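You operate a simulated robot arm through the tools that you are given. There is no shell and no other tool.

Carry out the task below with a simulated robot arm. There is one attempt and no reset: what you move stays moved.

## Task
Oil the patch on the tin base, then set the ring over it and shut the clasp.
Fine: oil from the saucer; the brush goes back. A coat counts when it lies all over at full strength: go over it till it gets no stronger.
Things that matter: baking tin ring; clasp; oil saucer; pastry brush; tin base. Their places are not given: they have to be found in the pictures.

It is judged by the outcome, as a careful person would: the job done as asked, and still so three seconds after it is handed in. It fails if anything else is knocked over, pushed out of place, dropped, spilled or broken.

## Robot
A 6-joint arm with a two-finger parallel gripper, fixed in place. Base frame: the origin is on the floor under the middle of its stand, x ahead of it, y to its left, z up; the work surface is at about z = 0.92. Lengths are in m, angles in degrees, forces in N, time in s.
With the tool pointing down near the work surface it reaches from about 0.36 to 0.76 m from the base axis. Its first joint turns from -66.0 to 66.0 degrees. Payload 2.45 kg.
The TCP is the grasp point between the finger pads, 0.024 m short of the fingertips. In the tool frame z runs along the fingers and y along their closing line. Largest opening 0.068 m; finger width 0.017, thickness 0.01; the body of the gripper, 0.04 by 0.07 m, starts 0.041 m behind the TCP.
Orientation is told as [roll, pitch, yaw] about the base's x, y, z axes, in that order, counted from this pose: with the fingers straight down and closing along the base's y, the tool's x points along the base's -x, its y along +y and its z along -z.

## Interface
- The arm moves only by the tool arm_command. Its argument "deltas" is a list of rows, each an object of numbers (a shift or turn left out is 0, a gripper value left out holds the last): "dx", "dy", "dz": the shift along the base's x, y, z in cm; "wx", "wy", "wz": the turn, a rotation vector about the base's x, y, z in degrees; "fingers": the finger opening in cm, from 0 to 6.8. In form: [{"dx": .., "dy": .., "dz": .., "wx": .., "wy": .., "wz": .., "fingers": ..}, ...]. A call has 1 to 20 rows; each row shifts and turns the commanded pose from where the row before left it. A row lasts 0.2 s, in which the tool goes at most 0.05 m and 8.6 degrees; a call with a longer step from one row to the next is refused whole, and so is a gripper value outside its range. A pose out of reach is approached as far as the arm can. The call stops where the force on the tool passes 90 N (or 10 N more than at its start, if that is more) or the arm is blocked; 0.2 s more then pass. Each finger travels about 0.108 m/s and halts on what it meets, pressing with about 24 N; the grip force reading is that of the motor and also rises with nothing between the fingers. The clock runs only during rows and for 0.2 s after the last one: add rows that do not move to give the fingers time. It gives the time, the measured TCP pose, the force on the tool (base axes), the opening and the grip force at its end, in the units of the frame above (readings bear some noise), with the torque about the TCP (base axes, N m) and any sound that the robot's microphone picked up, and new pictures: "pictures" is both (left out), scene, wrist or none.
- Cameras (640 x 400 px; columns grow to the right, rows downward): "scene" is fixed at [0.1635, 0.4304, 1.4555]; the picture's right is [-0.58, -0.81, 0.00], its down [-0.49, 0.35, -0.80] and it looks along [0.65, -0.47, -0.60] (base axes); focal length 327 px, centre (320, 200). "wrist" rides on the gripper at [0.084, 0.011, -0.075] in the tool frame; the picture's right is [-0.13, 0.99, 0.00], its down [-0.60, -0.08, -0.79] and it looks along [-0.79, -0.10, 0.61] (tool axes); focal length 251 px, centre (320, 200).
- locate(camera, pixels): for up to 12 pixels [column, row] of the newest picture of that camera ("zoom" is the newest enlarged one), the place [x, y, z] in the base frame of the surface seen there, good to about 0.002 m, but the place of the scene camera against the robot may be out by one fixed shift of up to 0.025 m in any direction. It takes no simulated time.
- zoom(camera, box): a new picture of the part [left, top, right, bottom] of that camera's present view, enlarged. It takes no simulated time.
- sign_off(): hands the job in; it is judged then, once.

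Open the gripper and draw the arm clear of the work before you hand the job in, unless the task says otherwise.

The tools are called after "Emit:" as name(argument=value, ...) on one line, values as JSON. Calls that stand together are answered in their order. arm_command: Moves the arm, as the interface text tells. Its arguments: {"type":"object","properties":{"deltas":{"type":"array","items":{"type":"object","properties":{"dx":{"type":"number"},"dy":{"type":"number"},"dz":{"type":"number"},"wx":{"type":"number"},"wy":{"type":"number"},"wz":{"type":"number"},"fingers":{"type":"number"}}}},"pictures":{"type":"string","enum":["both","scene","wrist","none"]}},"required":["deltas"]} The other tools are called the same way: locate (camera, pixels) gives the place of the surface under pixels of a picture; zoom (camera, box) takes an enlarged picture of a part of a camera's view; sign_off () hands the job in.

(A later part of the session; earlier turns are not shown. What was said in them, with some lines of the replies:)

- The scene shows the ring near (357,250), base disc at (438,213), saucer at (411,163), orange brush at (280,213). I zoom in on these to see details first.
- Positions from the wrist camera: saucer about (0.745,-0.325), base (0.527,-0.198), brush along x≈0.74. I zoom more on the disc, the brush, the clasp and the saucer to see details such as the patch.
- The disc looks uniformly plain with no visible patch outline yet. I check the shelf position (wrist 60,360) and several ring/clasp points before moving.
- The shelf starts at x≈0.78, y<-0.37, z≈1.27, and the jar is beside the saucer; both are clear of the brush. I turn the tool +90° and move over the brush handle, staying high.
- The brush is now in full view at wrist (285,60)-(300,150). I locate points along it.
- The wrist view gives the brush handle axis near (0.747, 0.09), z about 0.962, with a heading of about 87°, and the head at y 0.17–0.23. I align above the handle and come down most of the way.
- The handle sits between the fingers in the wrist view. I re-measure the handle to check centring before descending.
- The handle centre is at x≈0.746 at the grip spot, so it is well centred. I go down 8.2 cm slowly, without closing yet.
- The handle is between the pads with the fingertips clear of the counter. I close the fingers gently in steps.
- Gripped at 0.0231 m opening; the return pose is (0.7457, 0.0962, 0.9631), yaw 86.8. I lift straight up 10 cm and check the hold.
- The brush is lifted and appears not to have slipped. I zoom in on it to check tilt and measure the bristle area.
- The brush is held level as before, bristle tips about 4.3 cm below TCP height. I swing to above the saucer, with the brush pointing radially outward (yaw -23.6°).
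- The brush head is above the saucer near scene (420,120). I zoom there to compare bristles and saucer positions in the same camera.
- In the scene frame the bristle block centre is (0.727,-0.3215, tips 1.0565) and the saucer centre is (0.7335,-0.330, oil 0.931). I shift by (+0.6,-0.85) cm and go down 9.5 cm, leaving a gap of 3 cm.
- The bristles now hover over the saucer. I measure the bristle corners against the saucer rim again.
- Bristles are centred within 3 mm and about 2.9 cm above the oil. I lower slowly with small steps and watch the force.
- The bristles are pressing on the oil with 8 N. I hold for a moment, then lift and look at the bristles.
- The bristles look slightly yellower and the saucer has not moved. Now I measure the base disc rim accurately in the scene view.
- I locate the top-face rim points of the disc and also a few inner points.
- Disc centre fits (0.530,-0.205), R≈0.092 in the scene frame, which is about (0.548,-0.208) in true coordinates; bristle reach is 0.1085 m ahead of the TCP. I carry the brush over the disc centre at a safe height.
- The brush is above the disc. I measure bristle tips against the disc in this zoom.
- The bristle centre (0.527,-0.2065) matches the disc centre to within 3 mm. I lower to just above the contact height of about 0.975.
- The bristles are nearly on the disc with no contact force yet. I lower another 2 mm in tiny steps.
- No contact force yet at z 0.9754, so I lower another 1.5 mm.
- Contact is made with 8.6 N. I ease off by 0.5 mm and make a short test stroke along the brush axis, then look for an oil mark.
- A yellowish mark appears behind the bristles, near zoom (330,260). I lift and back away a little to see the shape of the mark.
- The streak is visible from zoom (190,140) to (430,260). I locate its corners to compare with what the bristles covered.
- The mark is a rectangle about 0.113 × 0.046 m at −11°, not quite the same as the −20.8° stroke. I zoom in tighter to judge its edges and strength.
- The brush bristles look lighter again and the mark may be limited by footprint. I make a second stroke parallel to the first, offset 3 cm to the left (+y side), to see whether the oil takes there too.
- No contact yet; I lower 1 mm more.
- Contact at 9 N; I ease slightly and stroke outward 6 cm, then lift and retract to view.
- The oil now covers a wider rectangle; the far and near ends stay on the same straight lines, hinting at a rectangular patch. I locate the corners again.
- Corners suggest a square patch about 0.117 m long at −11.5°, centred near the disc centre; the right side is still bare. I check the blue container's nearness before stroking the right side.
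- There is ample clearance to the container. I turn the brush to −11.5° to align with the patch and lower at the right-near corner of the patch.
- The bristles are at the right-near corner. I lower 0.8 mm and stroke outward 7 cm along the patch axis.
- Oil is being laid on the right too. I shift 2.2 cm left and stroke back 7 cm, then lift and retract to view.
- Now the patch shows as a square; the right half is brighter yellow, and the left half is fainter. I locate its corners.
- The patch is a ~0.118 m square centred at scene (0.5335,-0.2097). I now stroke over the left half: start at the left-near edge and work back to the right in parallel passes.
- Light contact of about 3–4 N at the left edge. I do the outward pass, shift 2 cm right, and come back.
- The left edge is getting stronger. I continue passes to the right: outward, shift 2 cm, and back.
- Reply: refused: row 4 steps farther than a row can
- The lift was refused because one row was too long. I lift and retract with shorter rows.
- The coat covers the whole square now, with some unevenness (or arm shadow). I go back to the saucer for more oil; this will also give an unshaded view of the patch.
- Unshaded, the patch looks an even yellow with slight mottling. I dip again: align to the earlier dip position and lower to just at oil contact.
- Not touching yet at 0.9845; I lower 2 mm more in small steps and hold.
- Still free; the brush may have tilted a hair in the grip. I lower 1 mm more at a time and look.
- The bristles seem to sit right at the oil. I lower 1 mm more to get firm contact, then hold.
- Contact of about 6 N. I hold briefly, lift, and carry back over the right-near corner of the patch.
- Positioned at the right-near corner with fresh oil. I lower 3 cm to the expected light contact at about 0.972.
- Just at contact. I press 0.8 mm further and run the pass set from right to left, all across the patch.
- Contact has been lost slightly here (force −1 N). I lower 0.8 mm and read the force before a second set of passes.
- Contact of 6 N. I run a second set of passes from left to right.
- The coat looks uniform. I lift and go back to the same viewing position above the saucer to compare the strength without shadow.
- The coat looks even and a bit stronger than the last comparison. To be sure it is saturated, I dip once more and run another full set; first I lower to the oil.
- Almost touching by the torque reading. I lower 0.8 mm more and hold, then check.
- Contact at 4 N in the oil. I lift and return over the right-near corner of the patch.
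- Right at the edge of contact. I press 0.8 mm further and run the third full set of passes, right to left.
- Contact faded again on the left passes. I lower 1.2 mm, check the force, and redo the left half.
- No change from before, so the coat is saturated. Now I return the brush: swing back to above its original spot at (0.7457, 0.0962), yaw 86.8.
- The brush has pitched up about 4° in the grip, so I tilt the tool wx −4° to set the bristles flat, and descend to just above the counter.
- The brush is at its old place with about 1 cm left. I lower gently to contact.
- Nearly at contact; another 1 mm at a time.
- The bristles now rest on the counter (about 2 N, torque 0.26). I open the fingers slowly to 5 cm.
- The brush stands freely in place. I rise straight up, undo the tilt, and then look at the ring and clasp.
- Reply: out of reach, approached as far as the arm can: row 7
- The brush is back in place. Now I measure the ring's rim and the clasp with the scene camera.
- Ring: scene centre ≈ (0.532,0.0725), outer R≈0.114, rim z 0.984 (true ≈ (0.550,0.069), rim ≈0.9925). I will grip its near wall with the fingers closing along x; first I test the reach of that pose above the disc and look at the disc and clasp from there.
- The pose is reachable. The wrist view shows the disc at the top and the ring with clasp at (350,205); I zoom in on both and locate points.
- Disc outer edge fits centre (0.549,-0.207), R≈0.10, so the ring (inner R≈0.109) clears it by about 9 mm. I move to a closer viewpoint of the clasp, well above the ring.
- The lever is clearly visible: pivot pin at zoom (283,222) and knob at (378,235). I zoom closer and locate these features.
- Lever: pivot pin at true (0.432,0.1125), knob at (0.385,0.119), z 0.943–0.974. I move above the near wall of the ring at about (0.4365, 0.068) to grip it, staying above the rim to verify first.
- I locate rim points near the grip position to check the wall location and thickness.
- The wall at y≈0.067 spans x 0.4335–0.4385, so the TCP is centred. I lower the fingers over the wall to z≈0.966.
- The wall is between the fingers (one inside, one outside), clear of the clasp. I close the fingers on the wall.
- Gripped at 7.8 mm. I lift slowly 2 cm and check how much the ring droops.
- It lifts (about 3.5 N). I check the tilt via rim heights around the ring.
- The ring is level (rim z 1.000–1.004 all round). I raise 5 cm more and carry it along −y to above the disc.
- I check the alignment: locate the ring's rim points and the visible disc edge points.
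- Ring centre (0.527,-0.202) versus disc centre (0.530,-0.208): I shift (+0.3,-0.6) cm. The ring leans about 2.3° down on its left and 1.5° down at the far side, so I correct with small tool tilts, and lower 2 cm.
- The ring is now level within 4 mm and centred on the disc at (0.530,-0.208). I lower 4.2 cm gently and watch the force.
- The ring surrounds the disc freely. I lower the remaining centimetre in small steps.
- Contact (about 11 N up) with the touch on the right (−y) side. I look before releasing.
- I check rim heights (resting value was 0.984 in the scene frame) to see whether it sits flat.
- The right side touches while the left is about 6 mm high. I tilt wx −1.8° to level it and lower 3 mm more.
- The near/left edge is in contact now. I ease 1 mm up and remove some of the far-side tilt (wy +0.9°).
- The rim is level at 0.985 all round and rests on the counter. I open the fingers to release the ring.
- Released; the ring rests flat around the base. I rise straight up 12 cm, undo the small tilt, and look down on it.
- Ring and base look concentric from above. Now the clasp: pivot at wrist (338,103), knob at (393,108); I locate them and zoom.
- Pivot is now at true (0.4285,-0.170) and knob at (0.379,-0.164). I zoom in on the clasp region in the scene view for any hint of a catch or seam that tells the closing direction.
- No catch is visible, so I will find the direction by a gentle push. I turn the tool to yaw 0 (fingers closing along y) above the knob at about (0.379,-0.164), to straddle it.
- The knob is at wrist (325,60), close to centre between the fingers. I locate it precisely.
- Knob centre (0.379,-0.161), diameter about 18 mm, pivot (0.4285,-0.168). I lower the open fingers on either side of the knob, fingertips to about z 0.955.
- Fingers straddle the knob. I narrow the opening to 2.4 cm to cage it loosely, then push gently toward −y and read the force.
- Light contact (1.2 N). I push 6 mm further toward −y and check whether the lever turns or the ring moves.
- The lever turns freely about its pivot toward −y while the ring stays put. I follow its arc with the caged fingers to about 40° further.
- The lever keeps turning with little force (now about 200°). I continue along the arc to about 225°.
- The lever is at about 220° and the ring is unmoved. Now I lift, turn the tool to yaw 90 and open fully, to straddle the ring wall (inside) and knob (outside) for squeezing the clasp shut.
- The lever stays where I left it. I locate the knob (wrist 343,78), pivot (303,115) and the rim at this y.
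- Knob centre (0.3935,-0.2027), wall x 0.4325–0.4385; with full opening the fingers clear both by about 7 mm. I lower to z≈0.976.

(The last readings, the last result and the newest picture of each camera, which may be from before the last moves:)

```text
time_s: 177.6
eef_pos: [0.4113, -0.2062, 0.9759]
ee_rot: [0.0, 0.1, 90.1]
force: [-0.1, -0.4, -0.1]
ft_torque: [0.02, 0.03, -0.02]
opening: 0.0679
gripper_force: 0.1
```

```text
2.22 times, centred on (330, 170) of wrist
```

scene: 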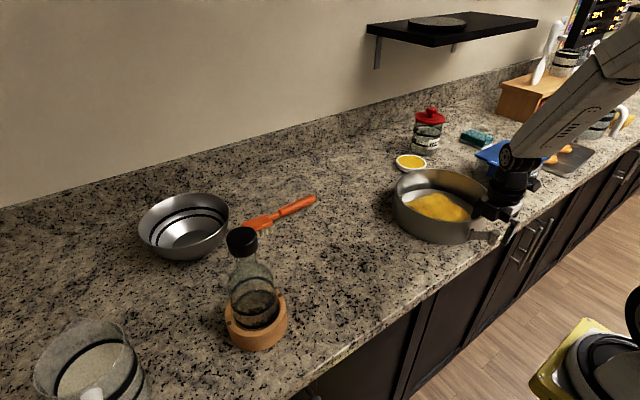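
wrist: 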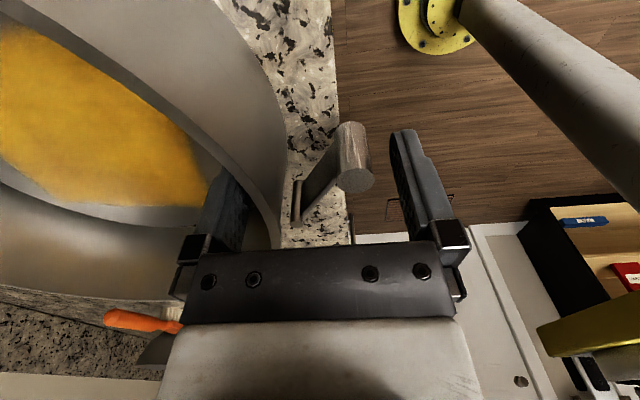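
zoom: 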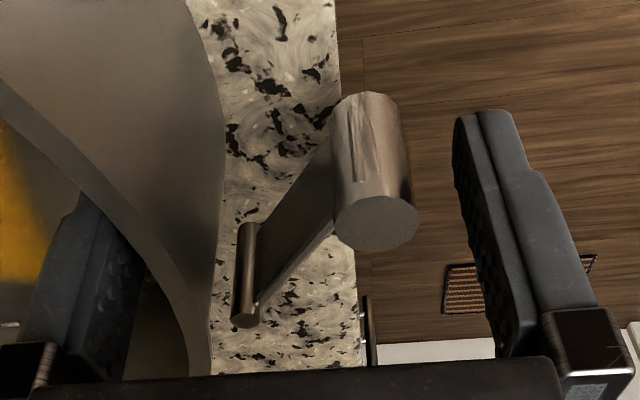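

Both fingers are well placed. I narrow to 5.6 cm so both are about 1 mm from contact, then squeeze stepwise while keeping the inner finger stationary at the wall.

Emit:
arm_command(deltas=[{"fingers": 6.2}, {"fingers": 5.6}, {"dx": 0.1, "dy": -0.05, "fingers": 5.4}, {"dx": 0.1, "dy": -0.05, "fingers": 5.2}, {"dx": 0.1, "dy": -0.05, "fingers": 5.0}, {"dx": 0.1, "dy": -0.05, "fingers": 4.8}, {"dx": 0.1, "dy": -0.05, "fingers": 4.6}, {}], pictures="both")

Emit:
zoom(camera="wrist", box=[200, 80, 460, 260])

Emit:
zoom(camera="scene", box=[420, 170, 550, 275])

```text
time_s: 179.4
eef_pos: [0.416, -0.2093, 0.9759]
ee_rot: [0.0, 0.0, 90.1]
force: [-1.2, -0.4, -0.6]
ft_torque: [-0.01, -0.01, 0.01]
opening: 0.0466
gripper_force: 0.6
```

scene: 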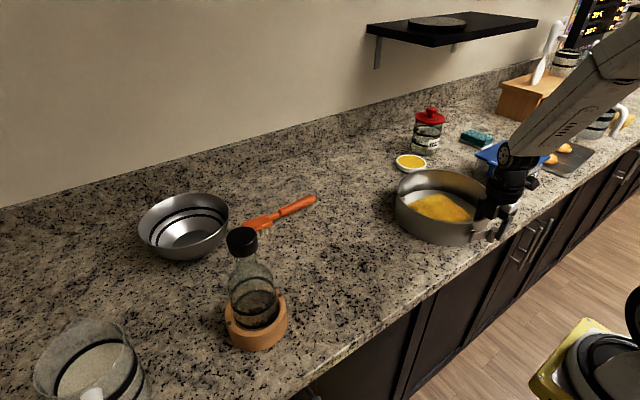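
wrist: 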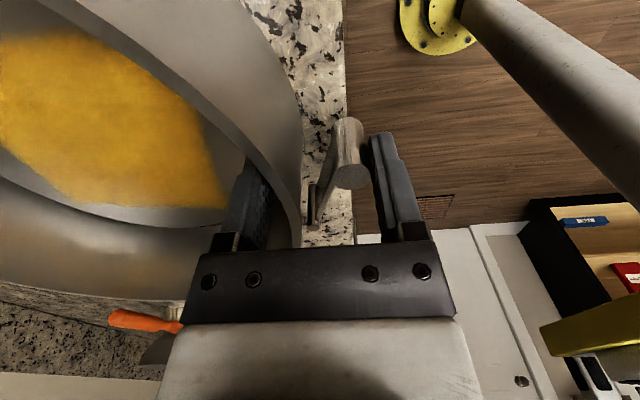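

```text
2.22 times, centred on (330, 170) of wrist
```

zoom: 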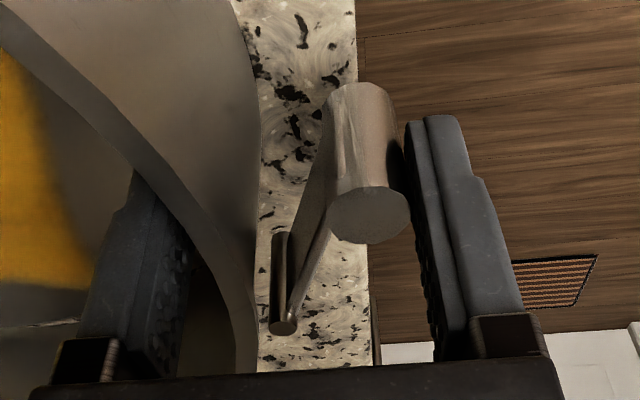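

```text
3.81 times, centred on (485, 222) of scene
```

zoom: 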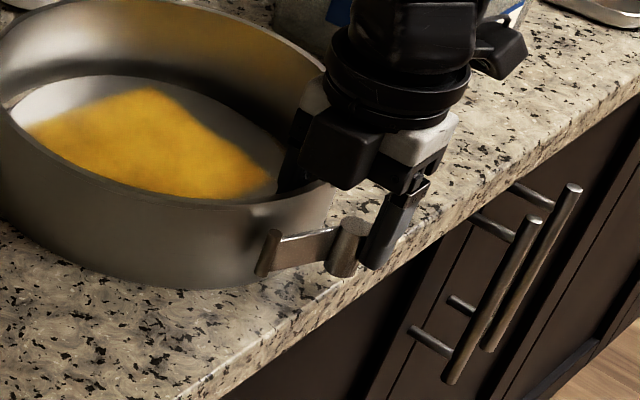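

The knob is turning in (lever about 235°); the ring shifted very slightly toward −x, so I bias the motion a bit more to +x. I continue squeezing stepwise.

Emit:
arm_command(deltas=[{"dx": 0.2, "dy": -0.05, "fingers": 4.4}, {"dx": 0.15, "dy": -0.05, "fingers": 4.2}, {"dx": 0.12, "dy": -0.05, "fingers": 4.0}, {"dx": 0.12, "dy": -0.05, "fingers": 3.8}, {}], pictures="both")

Emit:
zoom(camera="wrist", box=[200, 80, 460, 260])

Emit:
zoom(camera="scene", box=[420, 170, 550, 275])

```text
time_s: 180.6
eef_pos: [0.4216, -0.2104, 0.9755]
ee_rot: [0.1, 0.0, 90.1]
force: [-0.6, 0.6, 1.4]
ft_torque: [-0.01, 0.03, 0.01]
opening: 0.0393
gripper_force: 0.6
```

scene: 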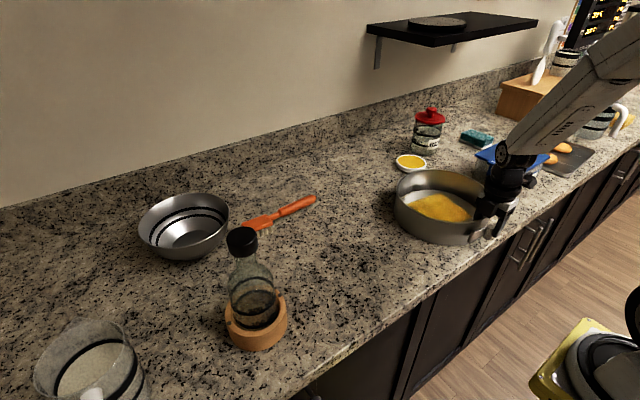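
wrist: 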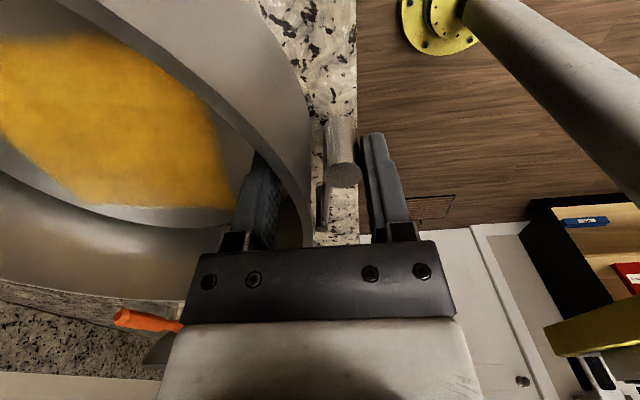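

```text
2.22 times, centred on (330, 170) of wrist
```

zoom: 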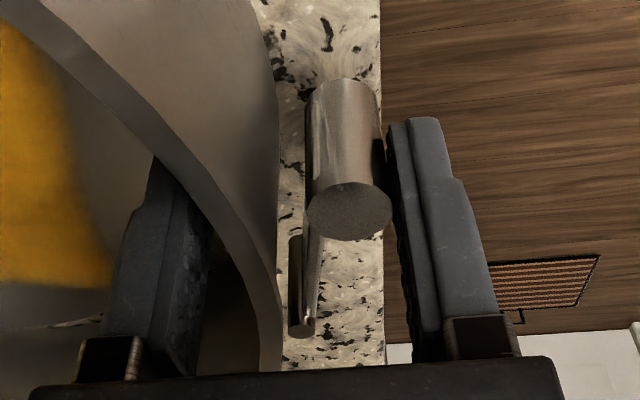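

```text
3.81 times, centred on (485, 222) of scene
```

zoom: 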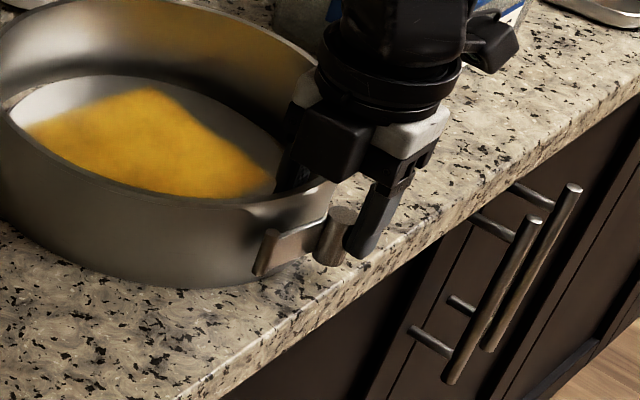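

The lever is nearly tangent (about 250°). I continue closing in small steps.

Emit:
arm_command(deltas=[{"dx": 0.08, "dy": -0.04, "fingers": 3.6}, {"dx": 0.08, "dy": -0.04, "fingers": 3.4}, {"dx": 0.08, "dy": -0.04, "fingers": 3.2}, {}], pictures="both")

Emit:
zoom(camera="wrist", box=[200, 80, 460, 260])

Emit:
zoom(camera="scene", box=[420, 170, 550, 275])

```text
time_s: 181.6
eef_pos: [0.4251, -0.2127, 0.9752]
ee_rot: [0.0, -0.1, 90.1]
force: [-3.8, 0.3, 3.5]
ft_torque: [0.22, 0.32, -0.01]
opening: 0.0356
gripper_force: 23.9
```

scene: 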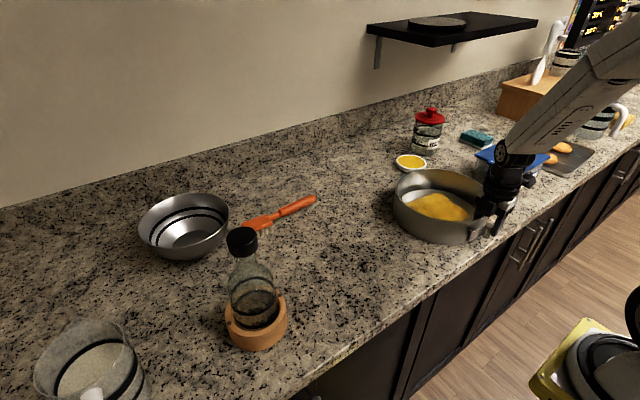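
wrist: 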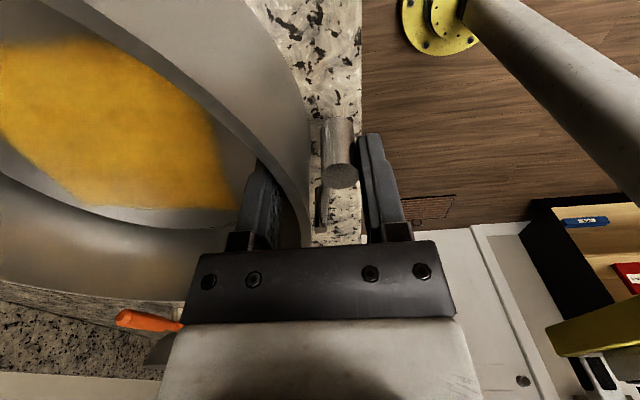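

```text
2.22 times, centred on (330, 170) of wrist
```

zoom: 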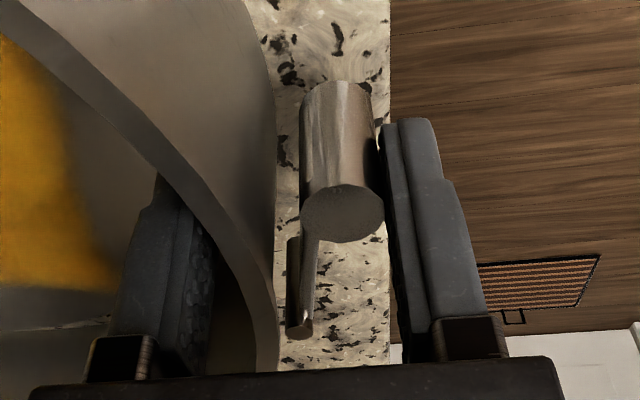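

```text
3.81 times, centred on (485, 222) of scene
```

zoom: 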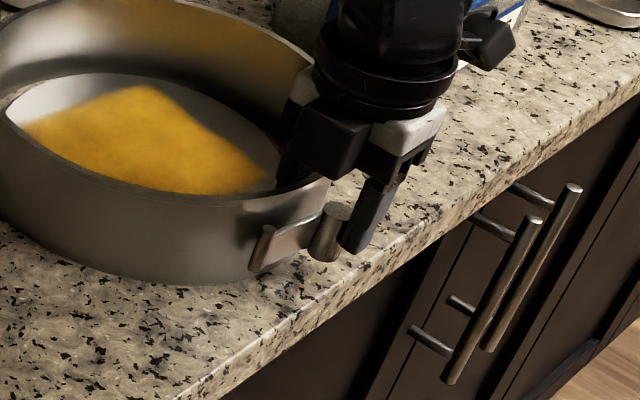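

The squeeze has reached 24 N at 35.6 mm opening, which matches the lever lying tangent against its stop. I hold the squeeze a moment to see whether it moves further or clicks.

Emit:
arm_command(deltas=[{"fingers": 2.8}, {"fingers": 2.4}, {"fingers": 2.0}, {}, {}, {}], pictures="both")

Emit:
zoom(camera="wrist", box=[200, 80, 460, 260])

```text
time_s: 183.0
eef_pos: [0.4248, -0.2139, 0.9751]
ee_rot: [0.1, 0.0, 90.0]
force: [-1.8, 0.0, 2.5]
ft_torque: [0.0, 0.27, -0.19]
opening: 0.0355
gripper_force: 24.0
```

scene: 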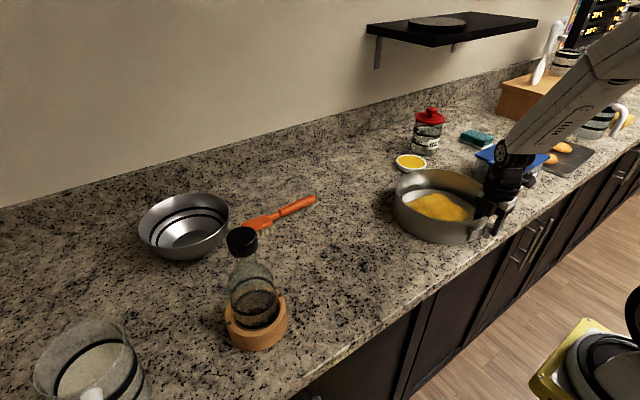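
wrist: 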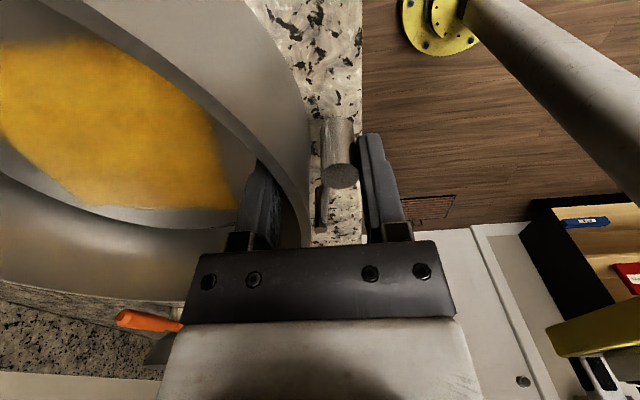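

```text
2.22 times, centred on (330, 170) of wrist
```

zoom: 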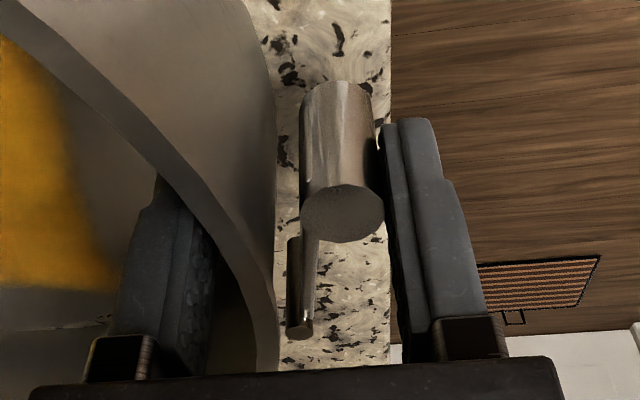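

The opening does not change: the lever is at its stop, lying along the ring. I open the fingers and rise, then check that the clasp stays shut.

Emit:
arm_command(deltas=[{"fingers": 4.0}, {"fingers": 4.8}, {"fingers": 5.4}, {}, {"dz": 2}, {"dz": 3}, {"dz": 4}, {"dz": 3}, {}], pictures="both")

Emit:
zoom(camera="scene", box=[380, 155, 510, 260])

Emit:
zoom(camera="wrist", box=[180, 0, 420, 190])

```text
time_s: 185.0
eef_pos: [0.4239, -0.2143, 1.0966]
ee_rot: [-0.1, 0.0, 90.1]
force: [-0.4, -0.3, -0.1]
ft_torque: [-0.03, 0.0, -0.01]
opening: 0.0541
gripper_force: 0.1
```

scene: 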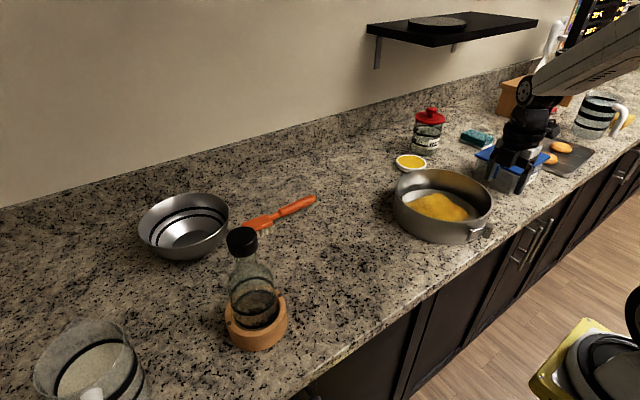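
wrist: 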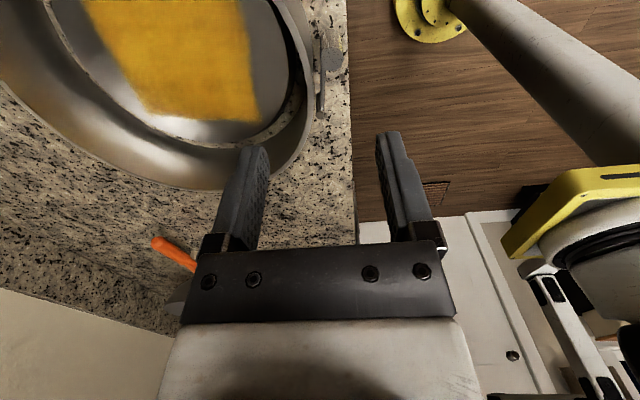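

```text
3.81 times, centred on (445, 208) of scene
```

zoom: 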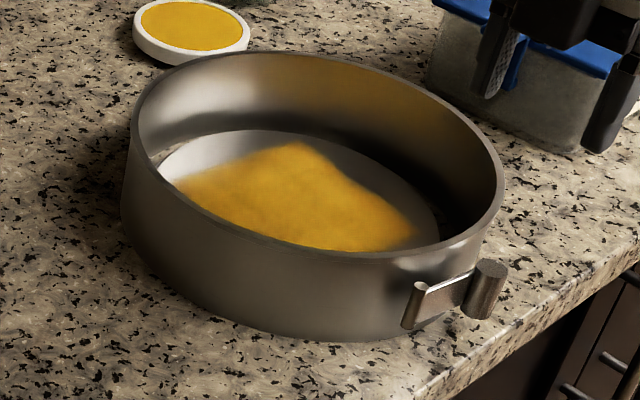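

```text
2.11 times, centred on (300, 95) of wrist
```

zoom: 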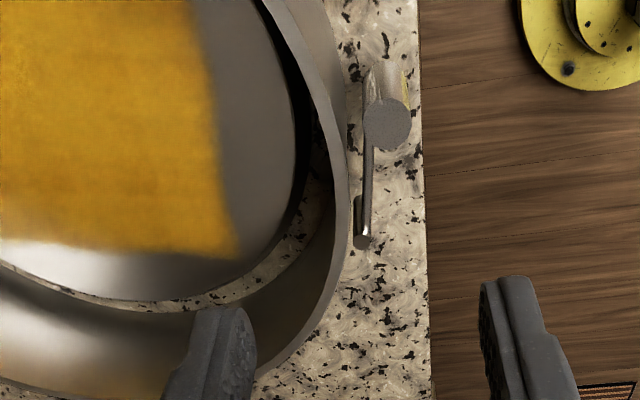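

The lever lies along the ring and stayed shut after release. I verify its angle and the ring/base centring with measurements.

Emit:
locate(camera="zoom", pixels=[[362, 240], [388, 125], [345, 240], [347, 170], [325, 100], [300, 180], [240, 285], [150, 305], [310, 130], [275, 365], [320, 310], [295, 30]])

Emit:
locate(camera="scene", pixels=[[364, 180], [363.5, 190], [368, 200], [440, 170], [400, 172], [380, 180], [400, 235], [430, 242], [460, 240], [490, 195], [493, 205], [470, 178]])

```text
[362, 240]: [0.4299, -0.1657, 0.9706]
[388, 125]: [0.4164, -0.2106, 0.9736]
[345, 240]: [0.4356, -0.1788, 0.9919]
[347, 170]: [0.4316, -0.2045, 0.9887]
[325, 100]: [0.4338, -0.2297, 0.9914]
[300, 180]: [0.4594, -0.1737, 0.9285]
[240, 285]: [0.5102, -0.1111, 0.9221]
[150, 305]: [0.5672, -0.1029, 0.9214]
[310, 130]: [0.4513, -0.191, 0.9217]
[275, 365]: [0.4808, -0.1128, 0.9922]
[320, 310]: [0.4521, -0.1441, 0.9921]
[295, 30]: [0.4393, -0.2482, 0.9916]
```

```text
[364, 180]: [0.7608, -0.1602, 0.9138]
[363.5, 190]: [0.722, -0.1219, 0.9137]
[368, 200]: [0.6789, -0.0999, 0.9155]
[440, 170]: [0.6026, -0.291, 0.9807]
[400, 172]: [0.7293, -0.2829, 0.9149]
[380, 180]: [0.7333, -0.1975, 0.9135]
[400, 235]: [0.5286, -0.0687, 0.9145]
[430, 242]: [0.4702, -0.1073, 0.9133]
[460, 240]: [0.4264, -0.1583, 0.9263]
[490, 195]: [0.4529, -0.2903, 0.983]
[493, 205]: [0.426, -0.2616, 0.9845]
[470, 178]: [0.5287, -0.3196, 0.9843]
```

The lever angle is about 253°, in line with the wall tangent (250°), and the ring encloses the base. I now open the gripper fully and draw the arm up and clear of the work.

Emit:
arm_command(deltas=[{"dz": 4, "fingers": 6.8}, {"dz": 4}, {"dz": 4}, {"dy": 3, "wz": -8.2}, {"dy": 3, "wz": -8.2}, {"dy": 3, "wz": -8.2}, {"dy": 3, "wz": -8.2}, {"dy": 3, "wz": -8.2}, {"dy": 3, "wz": -8.2}, {"dy": 3, "wz": -8.2}, {"dy": 3, "wz": -8.2}, {"dy": 3, "wz": -8.2}, {"dy": 3, "wz": -8.2}, {"wz": -8.0}, {}], pictures="both")

Emit:
zoom(camera="scene", box=[380, 155, 510, 260])

Emit:
zoom(camera="scene", box=[120, 130, 440, 350])

```text
time_s: 188.2
eef_pos: [0.4243, 0.088, 1.216]
ee_rot: [0.0, 0.0, 0.0]
force: [-0.2, 0.6, -0.4]
ft_torque: [0.0, -0.01, 0.02]
opening: 0.0682
gripper_force: 0.1
```

scene: 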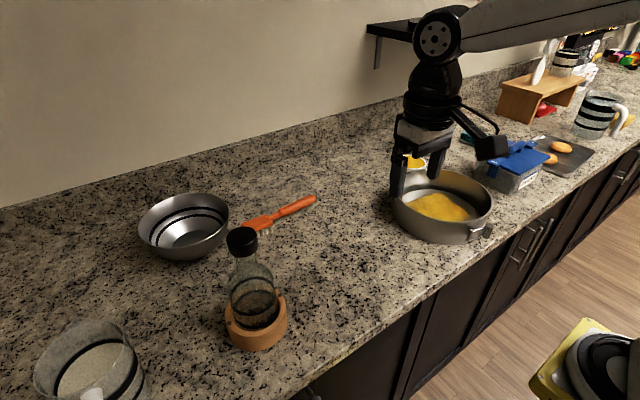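
wrist: 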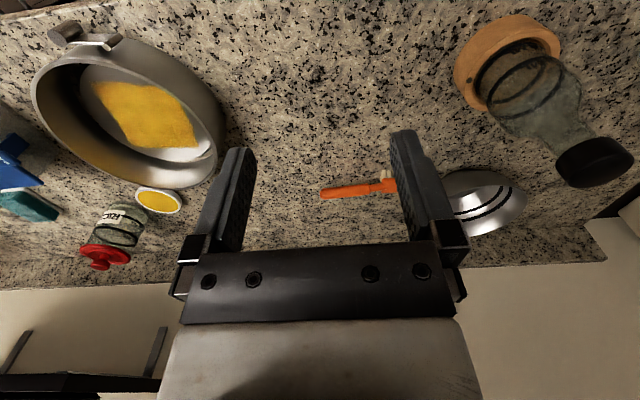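

```text
3.81 times, centred on (445, 208) of scene
```

zoom: 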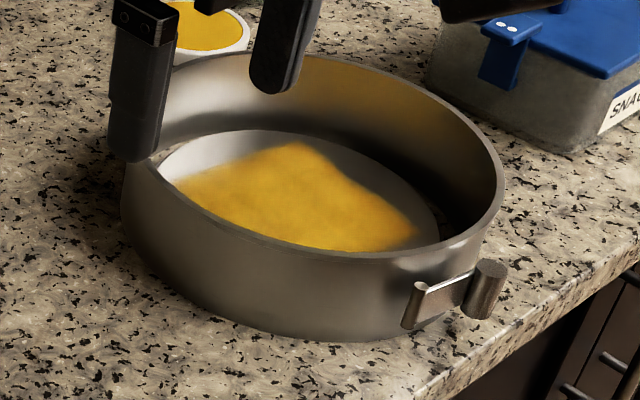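

```text
1.82 times, centred on (280, 240) of scene
```

zoom: 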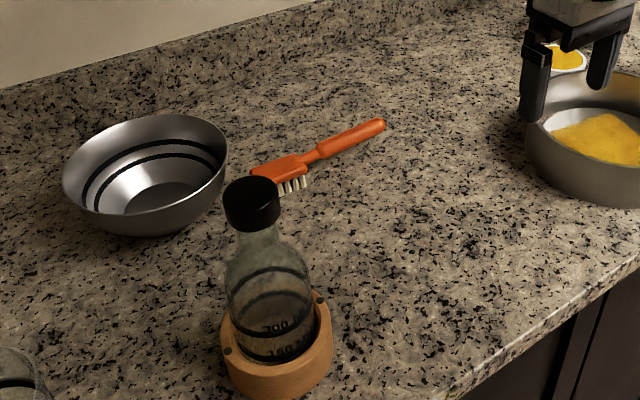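

Everything stands in place: brush back at (280,213), clasp lever against the wall, ring around the oiled base. I take one last close look at the ring and base centring before handing in.

Emit:
zoom(camera="wrist", box=[20, 10, 240, 200])

```text
2.11 times, centred on (130, 105) of wrist
```

zoom: 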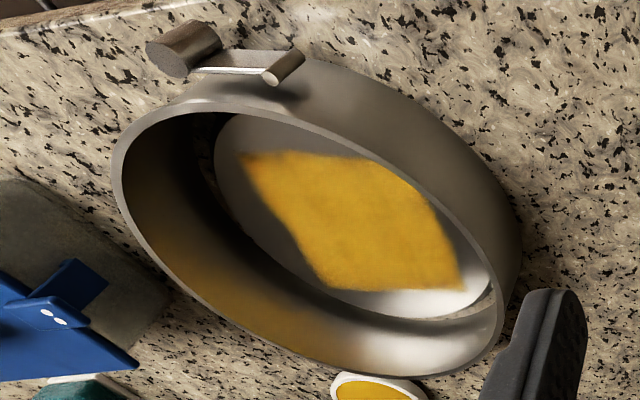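

The coat is even over the whole patch, the ring sits flat around the base, the clasp lever lies shut along the wall, and the brush and saucer are in their places. I hand the job in.

Emit:
sign_off()

```text
The job is handed in.
```

The patch on the tin base is oiled, the ring is set over it, the clasp is shut and the brush is back where it was. The job is handed in, and I have no verdict yet.

- **Oil coat:** I dipped the brush in the saucer three times and went over the whole patch repeatedly. After the last set of passes it looked no stronger than before, and it looked even all over.
- **Ring:** It rests flat on the counter with the base inside it, roughly centred. It shifted a few millimetres while I shut the clasp, but stayed clear around the base.
- **Clasp:** I squeezed the lever in until it stopped, lying along the ring wall. It stayed there after I let go, but there was no click. I saw no catch on the ring, so the stop is the only sign that it is fully shut.
- **Brush and surroundings:** The brush stands on its bristles in its original spot. I saw nothing knocked over or spilled. The gripper is open and the arm is clear of the work.
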